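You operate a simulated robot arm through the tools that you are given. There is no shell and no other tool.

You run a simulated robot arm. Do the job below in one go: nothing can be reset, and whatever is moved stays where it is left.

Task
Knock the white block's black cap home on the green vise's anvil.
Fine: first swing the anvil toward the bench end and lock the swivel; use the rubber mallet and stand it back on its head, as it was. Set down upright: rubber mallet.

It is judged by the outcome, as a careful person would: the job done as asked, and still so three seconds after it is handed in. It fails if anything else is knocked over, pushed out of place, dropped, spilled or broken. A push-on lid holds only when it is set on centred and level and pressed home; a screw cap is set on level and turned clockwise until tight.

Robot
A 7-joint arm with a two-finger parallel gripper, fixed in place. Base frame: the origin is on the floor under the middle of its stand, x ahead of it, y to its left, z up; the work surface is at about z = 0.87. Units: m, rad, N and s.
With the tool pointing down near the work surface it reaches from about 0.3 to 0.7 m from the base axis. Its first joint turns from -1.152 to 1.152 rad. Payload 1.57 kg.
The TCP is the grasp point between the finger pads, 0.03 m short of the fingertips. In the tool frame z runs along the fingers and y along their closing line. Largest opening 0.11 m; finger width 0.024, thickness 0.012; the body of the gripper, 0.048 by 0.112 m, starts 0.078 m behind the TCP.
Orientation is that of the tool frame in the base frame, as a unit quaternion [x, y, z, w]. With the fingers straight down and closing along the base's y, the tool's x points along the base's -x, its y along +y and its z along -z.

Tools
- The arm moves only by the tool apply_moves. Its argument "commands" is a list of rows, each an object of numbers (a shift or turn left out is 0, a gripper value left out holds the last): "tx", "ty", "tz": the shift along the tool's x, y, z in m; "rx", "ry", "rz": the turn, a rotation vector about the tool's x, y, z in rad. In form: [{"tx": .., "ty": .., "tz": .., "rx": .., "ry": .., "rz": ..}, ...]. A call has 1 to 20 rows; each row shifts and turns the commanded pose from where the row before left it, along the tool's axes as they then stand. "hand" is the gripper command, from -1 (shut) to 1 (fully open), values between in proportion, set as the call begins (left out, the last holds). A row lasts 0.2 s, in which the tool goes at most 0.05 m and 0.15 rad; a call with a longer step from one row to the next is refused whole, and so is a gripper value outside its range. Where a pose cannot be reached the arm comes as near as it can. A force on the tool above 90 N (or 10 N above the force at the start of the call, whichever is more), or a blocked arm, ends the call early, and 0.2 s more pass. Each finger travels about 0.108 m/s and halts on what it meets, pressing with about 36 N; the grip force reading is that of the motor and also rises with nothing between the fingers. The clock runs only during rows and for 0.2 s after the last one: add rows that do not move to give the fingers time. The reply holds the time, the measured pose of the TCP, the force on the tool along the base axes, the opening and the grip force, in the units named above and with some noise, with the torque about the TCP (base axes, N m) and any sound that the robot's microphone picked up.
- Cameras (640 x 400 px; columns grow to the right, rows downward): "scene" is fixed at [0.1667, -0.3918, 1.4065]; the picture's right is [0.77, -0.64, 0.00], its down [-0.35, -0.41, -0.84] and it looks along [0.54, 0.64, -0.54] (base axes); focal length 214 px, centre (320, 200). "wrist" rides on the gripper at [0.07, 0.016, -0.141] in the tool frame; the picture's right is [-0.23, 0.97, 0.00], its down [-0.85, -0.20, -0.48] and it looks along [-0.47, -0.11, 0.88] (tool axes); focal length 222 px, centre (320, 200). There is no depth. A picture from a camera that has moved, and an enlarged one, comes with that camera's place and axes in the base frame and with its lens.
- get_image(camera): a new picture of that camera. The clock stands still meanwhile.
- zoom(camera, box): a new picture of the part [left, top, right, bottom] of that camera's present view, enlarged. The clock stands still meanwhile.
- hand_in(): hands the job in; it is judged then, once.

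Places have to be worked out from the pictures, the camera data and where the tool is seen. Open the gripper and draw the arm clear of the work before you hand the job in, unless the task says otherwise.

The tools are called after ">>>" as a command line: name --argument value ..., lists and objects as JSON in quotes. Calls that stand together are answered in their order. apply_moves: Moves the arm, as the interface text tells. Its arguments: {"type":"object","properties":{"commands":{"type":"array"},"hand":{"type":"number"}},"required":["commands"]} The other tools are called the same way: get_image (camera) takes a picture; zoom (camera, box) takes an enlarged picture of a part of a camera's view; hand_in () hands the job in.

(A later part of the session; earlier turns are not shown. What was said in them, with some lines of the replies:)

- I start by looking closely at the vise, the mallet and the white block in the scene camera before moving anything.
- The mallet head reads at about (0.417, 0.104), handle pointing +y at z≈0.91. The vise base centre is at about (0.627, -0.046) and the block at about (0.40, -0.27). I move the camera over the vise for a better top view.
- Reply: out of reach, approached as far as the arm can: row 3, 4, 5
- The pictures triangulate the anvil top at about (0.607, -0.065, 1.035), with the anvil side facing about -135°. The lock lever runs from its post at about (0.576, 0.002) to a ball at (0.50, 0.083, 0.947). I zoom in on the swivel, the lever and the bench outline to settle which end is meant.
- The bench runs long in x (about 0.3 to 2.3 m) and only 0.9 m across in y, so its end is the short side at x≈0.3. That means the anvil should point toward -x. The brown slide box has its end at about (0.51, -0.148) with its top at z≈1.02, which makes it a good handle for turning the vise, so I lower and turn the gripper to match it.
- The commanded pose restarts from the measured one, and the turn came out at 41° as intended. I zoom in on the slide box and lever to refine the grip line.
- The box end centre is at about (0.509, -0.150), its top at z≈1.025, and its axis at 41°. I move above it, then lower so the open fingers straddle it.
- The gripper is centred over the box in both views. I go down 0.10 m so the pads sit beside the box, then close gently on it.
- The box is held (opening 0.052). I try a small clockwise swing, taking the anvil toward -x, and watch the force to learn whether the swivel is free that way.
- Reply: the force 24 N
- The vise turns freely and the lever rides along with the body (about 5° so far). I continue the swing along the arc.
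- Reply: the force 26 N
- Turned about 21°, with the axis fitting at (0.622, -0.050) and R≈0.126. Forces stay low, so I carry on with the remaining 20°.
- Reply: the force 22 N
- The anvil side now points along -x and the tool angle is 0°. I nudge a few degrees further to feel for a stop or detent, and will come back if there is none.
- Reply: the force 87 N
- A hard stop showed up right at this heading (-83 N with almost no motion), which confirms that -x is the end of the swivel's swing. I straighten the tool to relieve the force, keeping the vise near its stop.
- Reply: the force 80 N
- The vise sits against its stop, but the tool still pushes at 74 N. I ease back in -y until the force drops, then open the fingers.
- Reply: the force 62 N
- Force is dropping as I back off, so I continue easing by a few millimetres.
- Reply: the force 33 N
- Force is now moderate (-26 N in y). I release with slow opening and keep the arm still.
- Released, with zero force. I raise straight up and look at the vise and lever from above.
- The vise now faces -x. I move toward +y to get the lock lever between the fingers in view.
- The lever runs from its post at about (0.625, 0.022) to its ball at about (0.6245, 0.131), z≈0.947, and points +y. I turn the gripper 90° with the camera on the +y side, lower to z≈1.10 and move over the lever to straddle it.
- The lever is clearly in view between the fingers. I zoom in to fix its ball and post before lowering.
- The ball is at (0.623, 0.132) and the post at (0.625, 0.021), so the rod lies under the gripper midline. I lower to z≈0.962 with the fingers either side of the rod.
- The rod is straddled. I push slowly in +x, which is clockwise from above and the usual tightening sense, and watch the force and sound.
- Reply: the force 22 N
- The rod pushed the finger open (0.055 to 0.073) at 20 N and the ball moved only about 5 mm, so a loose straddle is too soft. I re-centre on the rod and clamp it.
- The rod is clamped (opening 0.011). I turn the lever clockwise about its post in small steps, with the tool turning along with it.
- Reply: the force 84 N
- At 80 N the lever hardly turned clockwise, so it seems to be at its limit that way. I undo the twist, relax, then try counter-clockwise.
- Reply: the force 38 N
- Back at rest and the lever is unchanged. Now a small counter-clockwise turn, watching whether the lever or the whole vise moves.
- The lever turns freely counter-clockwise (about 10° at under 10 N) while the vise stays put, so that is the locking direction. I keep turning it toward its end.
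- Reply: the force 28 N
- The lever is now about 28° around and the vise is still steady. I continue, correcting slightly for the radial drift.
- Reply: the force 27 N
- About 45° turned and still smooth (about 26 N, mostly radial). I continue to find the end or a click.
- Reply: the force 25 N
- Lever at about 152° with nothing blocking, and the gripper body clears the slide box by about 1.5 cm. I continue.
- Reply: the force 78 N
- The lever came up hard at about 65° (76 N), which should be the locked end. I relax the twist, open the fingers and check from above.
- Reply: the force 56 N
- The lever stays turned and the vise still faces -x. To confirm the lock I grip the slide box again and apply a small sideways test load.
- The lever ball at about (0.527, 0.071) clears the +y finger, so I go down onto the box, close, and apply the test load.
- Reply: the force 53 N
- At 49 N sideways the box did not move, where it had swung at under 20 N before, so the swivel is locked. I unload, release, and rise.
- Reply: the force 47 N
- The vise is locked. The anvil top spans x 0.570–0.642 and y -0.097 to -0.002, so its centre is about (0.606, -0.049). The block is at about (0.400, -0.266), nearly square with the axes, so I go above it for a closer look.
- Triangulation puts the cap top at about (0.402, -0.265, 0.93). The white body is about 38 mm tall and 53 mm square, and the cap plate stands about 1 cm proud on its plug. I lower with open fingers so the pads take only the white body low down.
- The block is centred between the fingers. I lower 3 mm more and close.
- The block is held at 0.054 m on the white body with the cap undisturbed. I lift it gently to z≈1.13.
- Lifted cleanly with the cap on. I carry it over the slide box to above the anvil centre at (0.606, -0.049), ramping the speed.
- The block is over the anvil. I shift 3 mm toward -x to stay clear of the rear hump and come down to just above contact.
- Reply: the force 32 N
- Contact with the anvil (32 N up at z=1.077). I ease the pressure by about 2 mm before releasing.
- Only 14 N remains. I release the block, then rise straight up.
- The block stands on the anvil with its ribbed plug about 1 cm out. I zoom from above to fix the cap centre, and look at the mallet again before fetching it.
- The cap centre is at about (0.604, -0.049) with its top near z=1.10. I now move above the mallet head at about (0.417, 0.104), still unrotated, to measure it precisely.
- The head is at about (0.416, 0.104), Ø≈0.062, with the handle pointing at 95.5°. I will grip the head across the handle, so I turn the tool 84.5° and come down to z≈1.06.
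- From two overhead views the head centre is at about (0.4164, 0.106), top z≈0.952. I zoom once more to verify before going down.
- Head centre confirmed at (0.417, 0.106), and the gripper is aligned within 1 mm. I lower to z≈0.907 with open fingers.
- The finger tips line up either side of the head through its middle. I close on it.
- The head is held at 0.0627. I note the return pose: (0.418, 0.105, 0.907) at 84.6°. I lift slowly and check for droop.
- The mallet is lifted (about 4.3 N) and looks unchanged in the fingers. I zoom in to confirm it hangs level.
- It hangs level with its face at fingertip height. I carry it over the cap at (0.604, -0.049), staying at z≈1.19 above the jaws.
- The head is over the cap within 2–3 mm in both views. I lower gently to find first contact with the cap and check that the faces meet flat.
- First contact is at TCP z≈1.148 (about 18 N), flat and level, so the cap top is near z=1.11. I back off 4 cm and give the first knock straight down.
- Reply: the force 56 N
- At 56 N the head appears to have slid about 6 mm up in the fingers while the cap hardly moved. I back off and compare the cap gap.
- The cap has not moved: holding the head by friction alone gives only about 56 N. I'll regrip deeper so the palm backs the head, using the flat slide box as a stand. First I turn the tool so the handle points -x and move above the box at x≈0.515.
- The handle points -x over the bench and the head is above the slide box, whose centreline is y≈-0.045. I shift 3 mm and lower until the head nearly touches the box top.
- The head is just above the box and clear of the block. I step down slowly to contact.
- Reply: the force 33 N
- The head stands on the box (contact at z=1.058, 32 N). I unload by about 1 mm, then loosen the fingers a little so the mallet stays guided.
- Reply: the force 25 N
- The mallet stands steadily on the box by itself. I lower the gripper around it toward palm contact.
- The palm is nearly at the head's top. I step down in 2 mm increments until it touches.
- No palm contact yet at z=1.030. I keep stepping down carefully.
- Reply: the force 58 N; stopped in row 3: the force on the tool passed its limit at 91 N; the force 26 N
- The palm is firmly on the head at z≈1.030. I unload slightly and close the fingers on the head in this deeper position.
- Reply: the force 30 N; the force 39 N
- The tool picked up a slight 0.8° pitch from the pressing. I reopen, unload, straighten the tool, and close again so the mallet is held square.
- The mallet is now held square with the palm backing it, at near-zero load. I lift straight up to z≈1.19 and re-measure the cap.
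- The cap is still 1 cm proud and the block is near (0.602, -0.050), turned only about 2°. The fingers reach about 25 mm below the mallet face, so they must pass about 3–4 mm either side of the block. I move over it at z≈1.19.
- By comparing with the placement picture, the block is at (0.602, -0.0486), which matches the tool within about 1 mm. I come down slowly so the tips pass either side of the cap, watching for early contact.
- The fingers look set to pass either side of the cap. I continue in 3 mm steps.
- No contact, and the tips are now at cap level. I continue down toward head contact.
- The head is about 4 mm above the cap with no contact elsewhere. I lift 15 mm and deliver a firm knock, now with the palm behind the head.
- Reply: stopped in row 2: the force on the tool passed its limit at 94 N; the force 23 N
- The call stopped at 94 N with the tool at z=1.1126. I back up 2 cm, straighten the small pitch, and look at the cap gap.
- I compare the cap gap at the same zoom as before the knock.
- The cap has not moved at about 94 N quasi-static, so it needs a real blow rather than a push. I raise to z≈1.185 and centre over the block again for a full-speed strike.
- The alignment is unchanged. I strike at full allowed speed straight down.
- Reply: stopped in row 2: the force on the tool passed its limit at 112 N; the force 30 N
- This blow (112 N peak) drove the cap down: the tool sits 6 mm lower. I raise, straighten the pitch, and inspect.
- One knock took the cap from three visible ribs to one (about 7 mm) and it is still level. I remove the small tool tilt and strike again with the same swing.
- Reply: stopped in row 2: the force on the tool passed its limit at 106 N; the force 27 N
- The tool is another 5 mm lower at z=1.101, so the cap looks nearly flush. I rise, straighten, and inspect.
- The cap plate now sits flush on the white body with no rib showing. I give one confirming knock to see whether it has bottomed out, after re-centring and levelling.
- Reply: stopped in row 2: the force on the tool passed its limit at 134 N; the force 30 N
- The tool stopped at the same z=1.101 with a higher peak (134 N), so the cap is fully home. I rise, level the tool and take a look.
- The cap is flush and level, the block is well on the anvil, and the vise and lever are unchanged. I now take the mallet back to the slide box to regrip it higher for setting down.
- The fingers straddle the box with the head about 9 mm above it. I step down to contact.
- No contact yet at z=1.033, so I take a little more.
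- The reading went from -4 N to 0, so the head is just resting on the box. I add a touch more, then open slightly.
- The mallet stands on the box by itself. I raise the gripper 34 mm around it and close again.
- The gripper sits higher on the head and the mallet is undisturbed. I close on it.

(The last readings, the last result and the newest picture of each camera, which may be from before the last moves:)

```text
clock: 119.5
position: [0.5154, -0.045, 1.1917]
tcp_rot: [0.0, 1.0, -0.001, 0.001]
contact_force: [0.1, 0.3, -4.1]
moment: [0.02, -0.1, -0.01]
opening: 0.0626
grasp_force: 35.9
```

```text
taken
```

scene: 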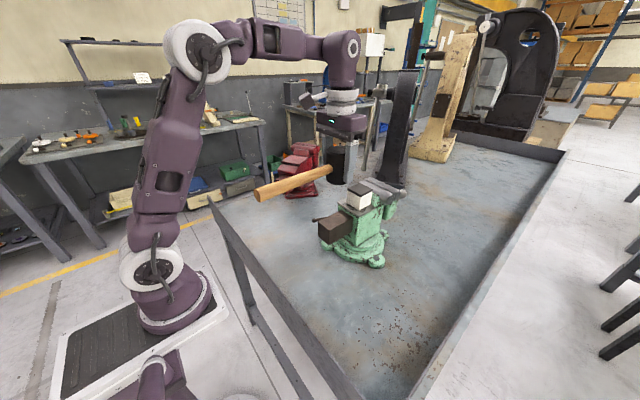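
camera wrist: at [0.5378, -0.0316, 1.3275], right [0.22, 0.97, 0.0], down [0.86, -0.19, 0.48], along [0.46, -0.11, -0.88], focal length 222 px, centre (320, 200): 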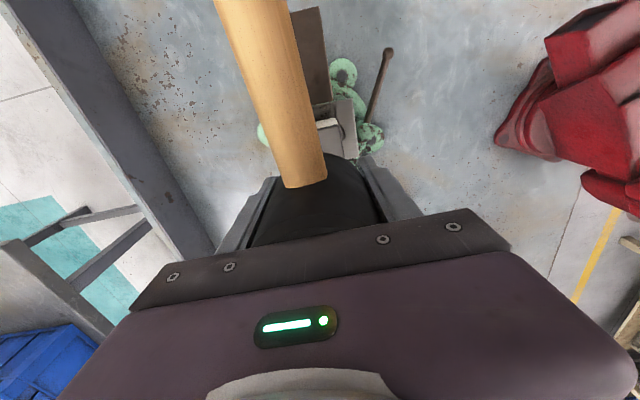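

The mallet is held level and 12 cm clear of the box. I turn back to the original heading (84.6°) and carry it over to its old spot at (0.418, 0.105).

>>> apply_moves --commands '[{"rz": 0.1341}, {"rz": 0.1341}, {"rz": 0.1341}, {"rz": 0.1341}, {"rz": 0.1341}, {"rz": 0.1341}, {"rz": 0.1341}, {"rz": 0.1341}, {"rz": 0.1341}, {"rz": 0.1341}, {"rz": 0.1341}, {}]' --hand -1

>>> apply_moves --commands '[{"tx": 0.0111, "ty": -0.0058}, {"tx": 0.0221, "ty": -0.0116}, {"tx": 0.0301, "ty": -0.0157}, {"tx": 0.0316, "ty": -0.0165}, {"tx": 0.0301, "ty": -0.0157}, {"tx": 0.0221, "ty": -0.0116}, {"tx": 0.0111, "ty": -0.0058}, {}, {}]' --hand -1

>>> get_image --camera "wrist"

>>> get_image --camera "scene"

```text
clock: 122.1
position: [0.5165, -0.0456, 1.1917]
tcp_rot: [0.673, 0.74, 0.0, 0.002]
contact_force: [-0.8, -0.3, -4.0]
moment: [-0.09, -0.04, 0.0]
opening: 0.0625
grasp_force: 35.8
```

```text
clock: 124.1
position: [0.4195, 0.1042, 1.1927]
tcp_rot: [0.673, 0.74, 0.001, 0.002]
contact_force: [0.3, 0.1, -3.4]
moment: [-0.1, -0.02, 0.02]
opening: 0.0627
grasp_force: 36.1
```

```text
taken
camera wrist: at [0.4281, 0.1764, 1.3343], right [0.99, -0.13, 0.0], down [-0.12, -0.87, 0.48], along [-0.06, -0.48, -0.88], focal length 222 px, centre (320, 200)
```

wrist: 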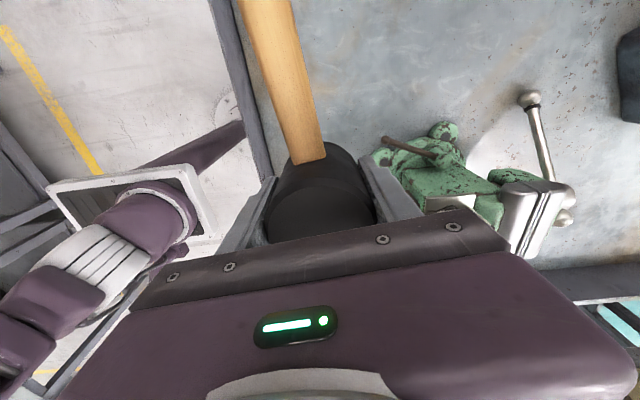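

```text
taken
```

scene: 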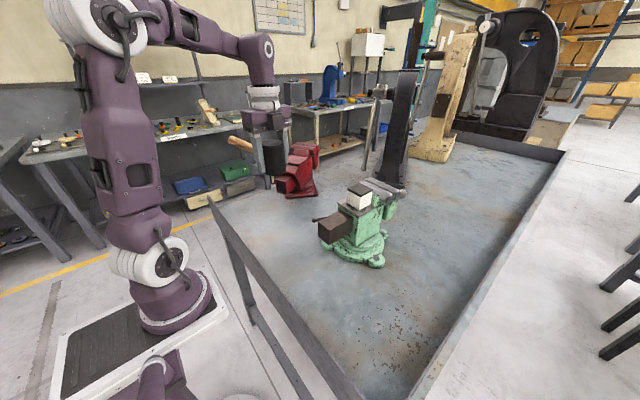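

The mallet is over its original spot with the same heading. I lower it to just above the bench.

>>> apply_moves --commands '[{"tz": 0.02, "tx": 0.0007, "ty": -0.0011}, {"tz": 0.03}, {"tz": 0.035}, {"tz": 0.035}, {"tz": 0.035}, {"tz": 0.035}, {"tz": 0.035}, {"tz": 0.025}, {"tz": 0.015}, {"tz": 0.006}, {}]' --hand -1

>>> zoom --camera "scene" --box '[220, 180, 340, 270]'

```text
clock: 126.5
position: [0.4169, 0.1031, 0.9198]
tcp_rot: [0.672, 0.741, 0.0, 0.001]
contact_force: [-0.6, 0.4, -4.1]
moment: [-0.04, 0.0, 0.01]
opening: 0.0624
grasp_force: 35.9
```

```text
4.44 times, centred on (280, 225) of scene
camera zoom: at [0.1668, -0.3918, 1.4065], right [0.77, -0.64, 0.0], down [-0.35, -0.41, -0.84], along [0.54, 0.64, -0.54], focal length 953 px, centre (498, 89)
```

zoom: 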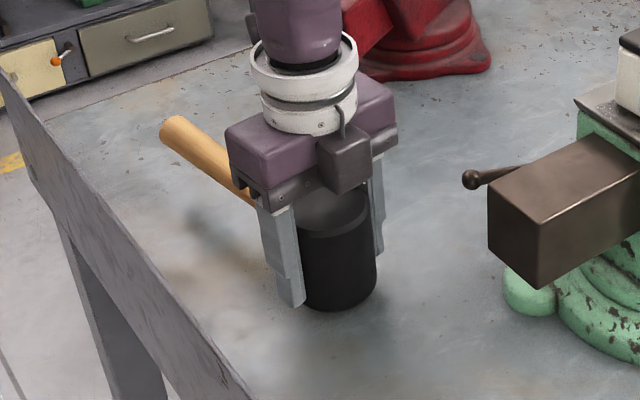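

The head is about 1 cm above the bench. I step down gently to find contact.

>>> apply_moves --commands '[{"tz": 0.003, "tx": 0.0012}, {"tz": 0.003}, {"tz": 0.0015}, {}]' --hand -1

```text
clock: 127.5
position: [0.4165, 0.1044, 0.9121]
tcp_rot: [0.672, 0.74, 0.0, 0.001]
contact_force: [-0.1, -0.4, -4.3]
moment: [-0.1, -0.06, 0.01]
opening: 0.0624
grasp_force: 36.1
```

Still hanging (-4.3 N) at z=0.912. I continue in 1 mm steps.

>>> apply_moves --commands '[{"tz": 0.001}, {"tz": 0.001}, {}]' --hand -1

```text
clock: 128.3
position: [0.417, 0.1048, 0.9108]
tcp_rot: [0.673, 0.74, 0.0, 0.001]
contact_force: [0.2, -0.3, -4.4]
moment: [-0.09, -0.01, 0.01]
opening: 0.0626
grasp_force: 35.9
```

Not yet touching, so I go another 1.5 mm.

>>> apply_moves --commands '[{"tz": 0.001}, {"tz": 0.001}, {}]' --hand -1

```text
clock: 129.1
position: [0.4165, 0.1056, 0.9091]
tcp_rot: [0.672, 0.741, 0.0, 0.001]
contact_force: [0.0, -0.2, -3.8]
moment: [-0.08, -0.02, 0.0]
opening: 0.0627
grasp_force: 36.6
```

Still free at z=0.909. I continue with the same small step.

>>> apply_moves --commands '[{"tz": 0.001}, {"tz": 0.0008}, {}]' --hand -1

```text
clock: 129.9
position: [0.4173, 0.1041, 0.906]
tcp_rot: [0.672, 0.741, 0.0, 0.001]
contact_force: [0.3, -0.9, 0.9]
moment: [-0.01, 0.16, -0.01]
opening: 0.0626
grasp_force: 36.1
```

The weight is now carried by the bench (-4 N to +1 N). I open slightly first and check that it stands.

>>> apply_moves --commands '[{}, {}, {}]' --hand 0.3

>>> zoom --camera "scene" --box '[220, 180, 340, 270]'

```text
clock: 130.7
position: [0.418, 0.1052, 0.9062]
tcp_rot: [0.671, 0.741, 0.0, 0.001]
contact_force: [-0.4, 0.3, -0.3]
moment: [0.03, 0.0, 0.03]
opening: 0.0714
grasp_force: 0.2
```

```text
4.44 times, centred on (280, 225) of scene
camera zoom: at [0.1667, -0.3918, 1.4065], right [0.77, -0.64, 0.0], down [-0.35, -0.41, -0.84], along [0.54, 0.64, -0.54], focal length 953 px, centre (498, 89)
```

zoom: 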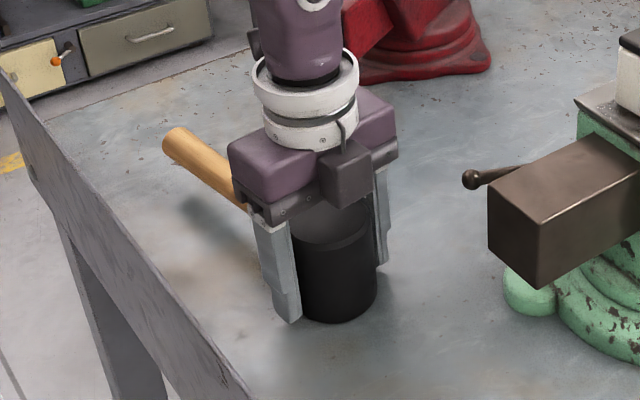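

The mallet stands as it did. I open fully, rise straight up, and look over everything.

>>> apply_moves --commands '[{}, {}, {}]' --hand 1

>>> apply_moves --commands '[{"tz": -0.02}, {"tz": -0.03}, {"tz": -0.04}, {"tz": -0.04}, {"tz": -0.05}, {"tz": -0.05}, {"tz": -0.04}, {}]' --hand 1

>>> get_image --camera "scene"

>>> zoom --camera "scene" --box '[230, 195, 310, 260]'

>>> get_image --camera "wrist"

```text
clock: 131.5
position: [0.4182, 0.1037, 0.9075]
tcp_rot: [0.673, 0.74, 0.0, 0.002]
contact_force: [0.1, 0.7, -0.4]
moment: [-0.04, 0.03, 0.02]
opening: 0.1102
grasp_force: 0.1
```

```text
clock: 133.3
position: [0.4171, 0.1071, 1.1779]
tcp_rot: [0.672, 0.74, 0.001, 0.001]
contact_force: [0.6, 0.3, 1.1]
moment: [0.01, 0.0, 0.02]
opening: 0.11
grasp_force: 0.0
```

```text
taken
```

scene: 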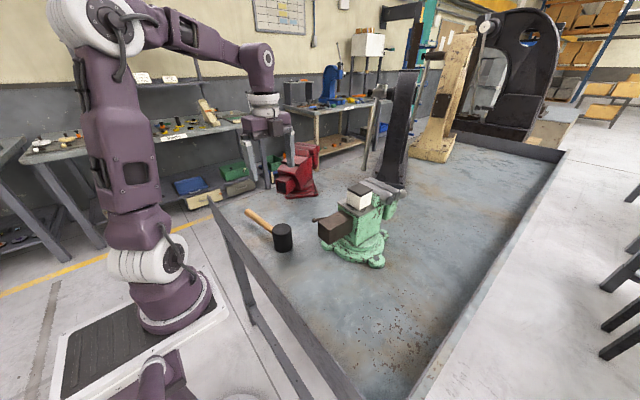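

```text
6.15 times, centred on (270, 228) of scene
camera zoom: at [0.1667, -0.3918, 1.4065], right [0.77, -0.64, 0.0], down [-0.35, -0.41, -0.84], along [0.54, 0.64, -0.54], focal length 1320 px, centre (628, 31)
```

zoom: 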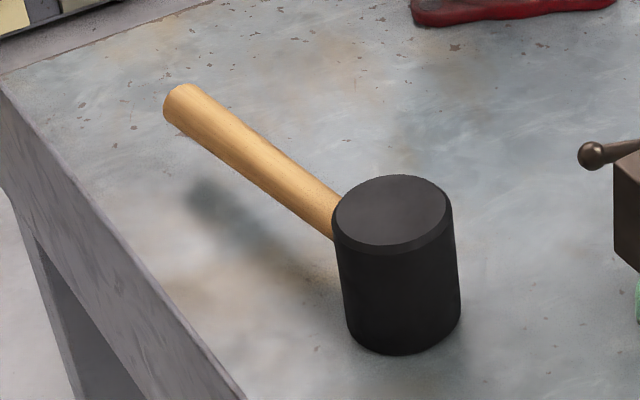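

```text
taken
camera wrist: at [0.4272, 0.1786, 1.3192], right [0.99, -0.13, 0.0], down [-0.12, -0.87, 0.48], along [-0.06, -0.48, -0.88], focal length 222 px, centre (320, 200)
```

wrist: 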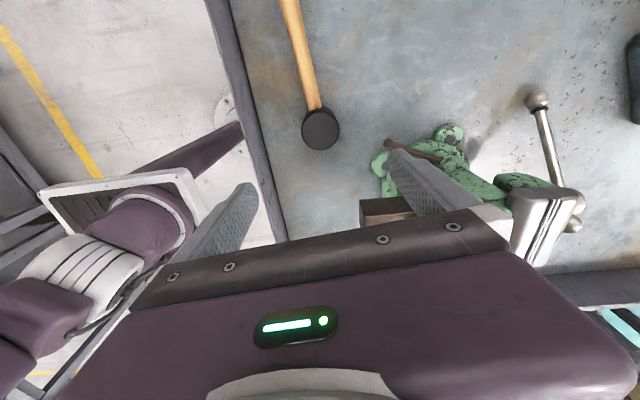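

The mallet is back on its head at its old spot, and the lever and vise are unchanged. I turn the wrist back and move the arm up and clear, taking a last look at the cap from above.

>>> apply_moves --commands '[{"tz": -0.01, "rz": -0.1341}, {"tz": -0.01, "rz": -0.1341}, {"tz": -0.01, "rz": -0.1341}, {"tz": -0.01, "rz": -0.1341}, {"tz": -0.01, "rz": -0.1341}, {"tz": -0.01, "rz": -0.1341}, {"tz": -0.01, "rz": -0.1341}, {"tz": -0.01, "rz": -0.1341}, {"tz": -0.01, "rz": -0.1341}, {"tz": -0.01, "rz": -0.1341}, {"tz": -0.01, "rz": -0.1341}, {}]' --hand 1

>>> apply_moves --commands '[{"ty": -0.03, "tx": -0.01}, {"ty": -0.04, "tx": -0.01}, {"ty": -0.04, "tx": -0.01}, {"ty": -0.03}, {}]' --hand 1

>>> get_image --camera "wrist"

>>> zoom --camera "wrist" --box '[250, 90, 410, 220]'

>>> zoom --camera "scene" --box '[310, 165, 410, 265]'

```text
clock: 135.9
position: [0.4178, 0.1056, 1.2877]
tcp_rot: [0.0, 1.0, -0.001, 0.001]
contact_force: [0.7, -0.4, 0.0]
moment: [0.0, -0.03, -0.02]
opening: 0.1098
grasp_force: 0.1
```

```text
clock: 137.1
position: [0.448, -0.0348, 1.2869]
tcp_rot: [0.0, 1.0, -0.001, 0.001]
contact_force: [-1.3, -0.9, -0.4]
moment: [0.02, 0.01, -0.01]
opening: 0.1098
grasp_force: 0.1
```

```text
taken
camera wrist: at [0.3767, -0.017, 1.4286], right [0.23, 0.97, 0.0], down [0.85, -0.2, 0.48], along [0.47, -0.11, -0.88], focal length 222 px, centre (320, 200)
```

wrist: 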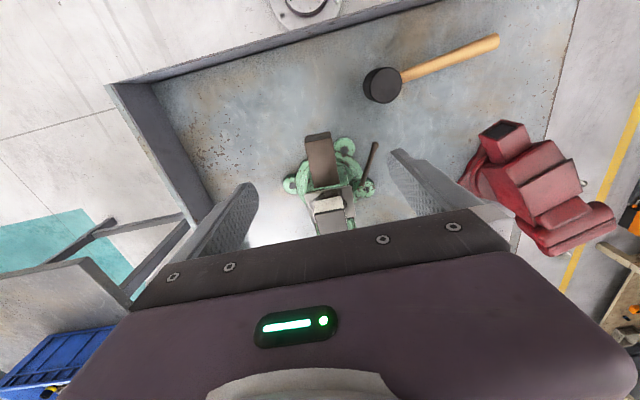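

```text
3.08 times, centred on (330, 155) of wrist
camera zoom: at [0.3767, -0.017, 1.4286], right [0.23, 0.97, 0.0], down [0.85, -0.2, 0.48], along [0.47, -0.11, -0.88], focal length 684 px, centre (289, 338)
```

zoom: 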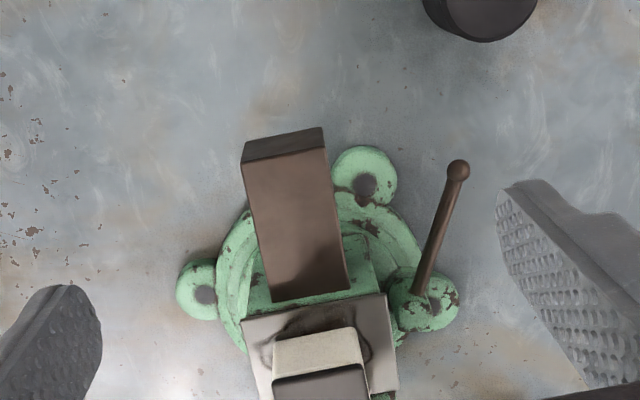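

```text
4.00 times, centred on (360, 215) of scene
camera zoom: at [0.1667, -0.3918, 1.4065], right [0.77, -0.64, 0.0], down [-0.35, -0.41, -0.84], along [0.54, 0.64, -0.54], focal length 858 px, centre (160, 140)
```

zoom: 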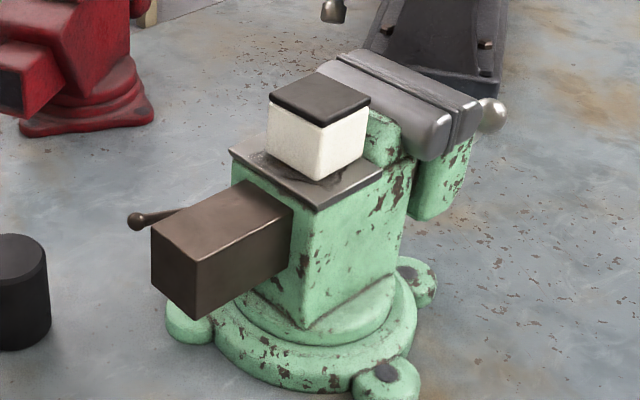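

Everything checks out: the cap is flush, the block stands on the anvil, the anvil faces the bench end with the lever in its locked position, and the mallet stands on its head. I draw the arm back to its starting pose, with the gripper open.

>>> apply_moves --commands '[{"tx": 0.03, "ty": 0.03, "tz": -0.01}, {"tx": 0.03, "ty": 0.04, "tz": -0.01}, {"tx": 0.03, "ty": 0.035, "tz": -0.01}, {}, {}, {}]' --hand 1

>>> get_image --camera "scene"

```text
refused: row 2 steps farther than a row can; nothing moved
```

```text
taken
```

scene: 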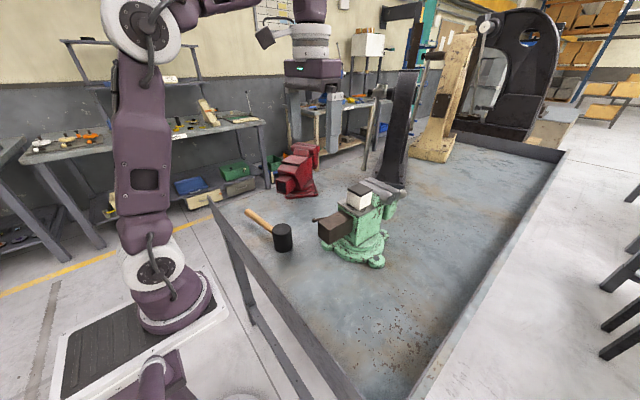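

That call was refused because one row was slightly too long, and nothing moved. I repeat the retreat in smaller steps.

>>> apply_moves --commands '[{"tx": 0.024, "ty": 0.025, "tz": -0.008}, {"tx": 0.024, "ty": 0.027, "tz": -0.008}, {"tx": 0.024, "ty": 0.027, "tz": -0.008}, {"tx": 0.024, "ty": 0.027, "tz": -0.008}, {}, {}, {}]' --hand 1

>>> get_image --camera "scene"

>>> zoom --camera "scene" --box '[330, 170, 390, 220]'

```text
clock: 138.7
position: [0.3508, 0.0722, 1.3173]
tcp_rot: [0.001, 1.0, -0.001, 0.001]
contact_force: [-0.3, 0.5, -0.3]
moment: [-0.01, 0.01, 0.02]
opening: 0.1104
grasp_force: 0.1
```

```text
taken
```

scene: 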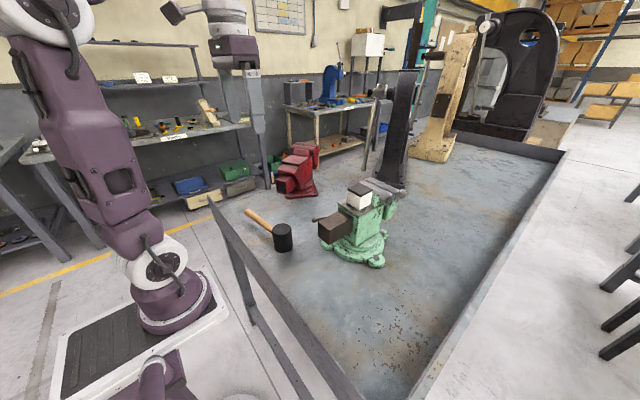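

```text
8.00 times, centred on (360, 195) of scene
camera zoom: at [0.1667, -0.3918, 1.4065], right [0.77, -0.64, 0.0], down [-0.35, -0.41, -0.84], along [0.54, 0.64, -0.54], focal length 1716 px, centre (0, 240)
```

zoom: 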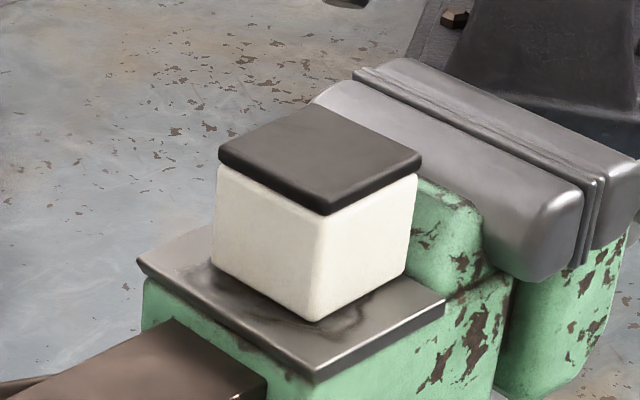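

The arm is back at its start pose with the gripper open. The cap is flush and level on the block on the anvil, the swivel is locked toward the bench end, and the mallet stands on its head where it was. I hand the job in.

>>> hand_in

```text
The job is handed in.
```

The job is handed in: the black cap is knocked home and sits flush and level on the white block, which I left standing on the green vise's anvil.

- **Swivel:** I swung the anvil to point at the short end of the bench nearest the robot, where the swivel met its own stop. That direction was my reading of "the bench end". The lock lever is turned to its end. With it locked, the vise did not move under a sideways load of about 49 N, where it had swung at under 20 N before.
- **Cap:** Two light knocks did not move it. Two full-speed blows with the mallet seated it, and a third stopped at the same height, so it has bottomed out.
- **How I used the mallet:** I held it by the head, not the handle. To get enough force behind it I stood it on the vise's slide box twice to change grip.
- **Mallet:** It is back on its head at its original spot, with the handle pointing the same way.

In the last pictures nothing else was knocked over or moved. The arm is back near its starting pose with the gripper open.
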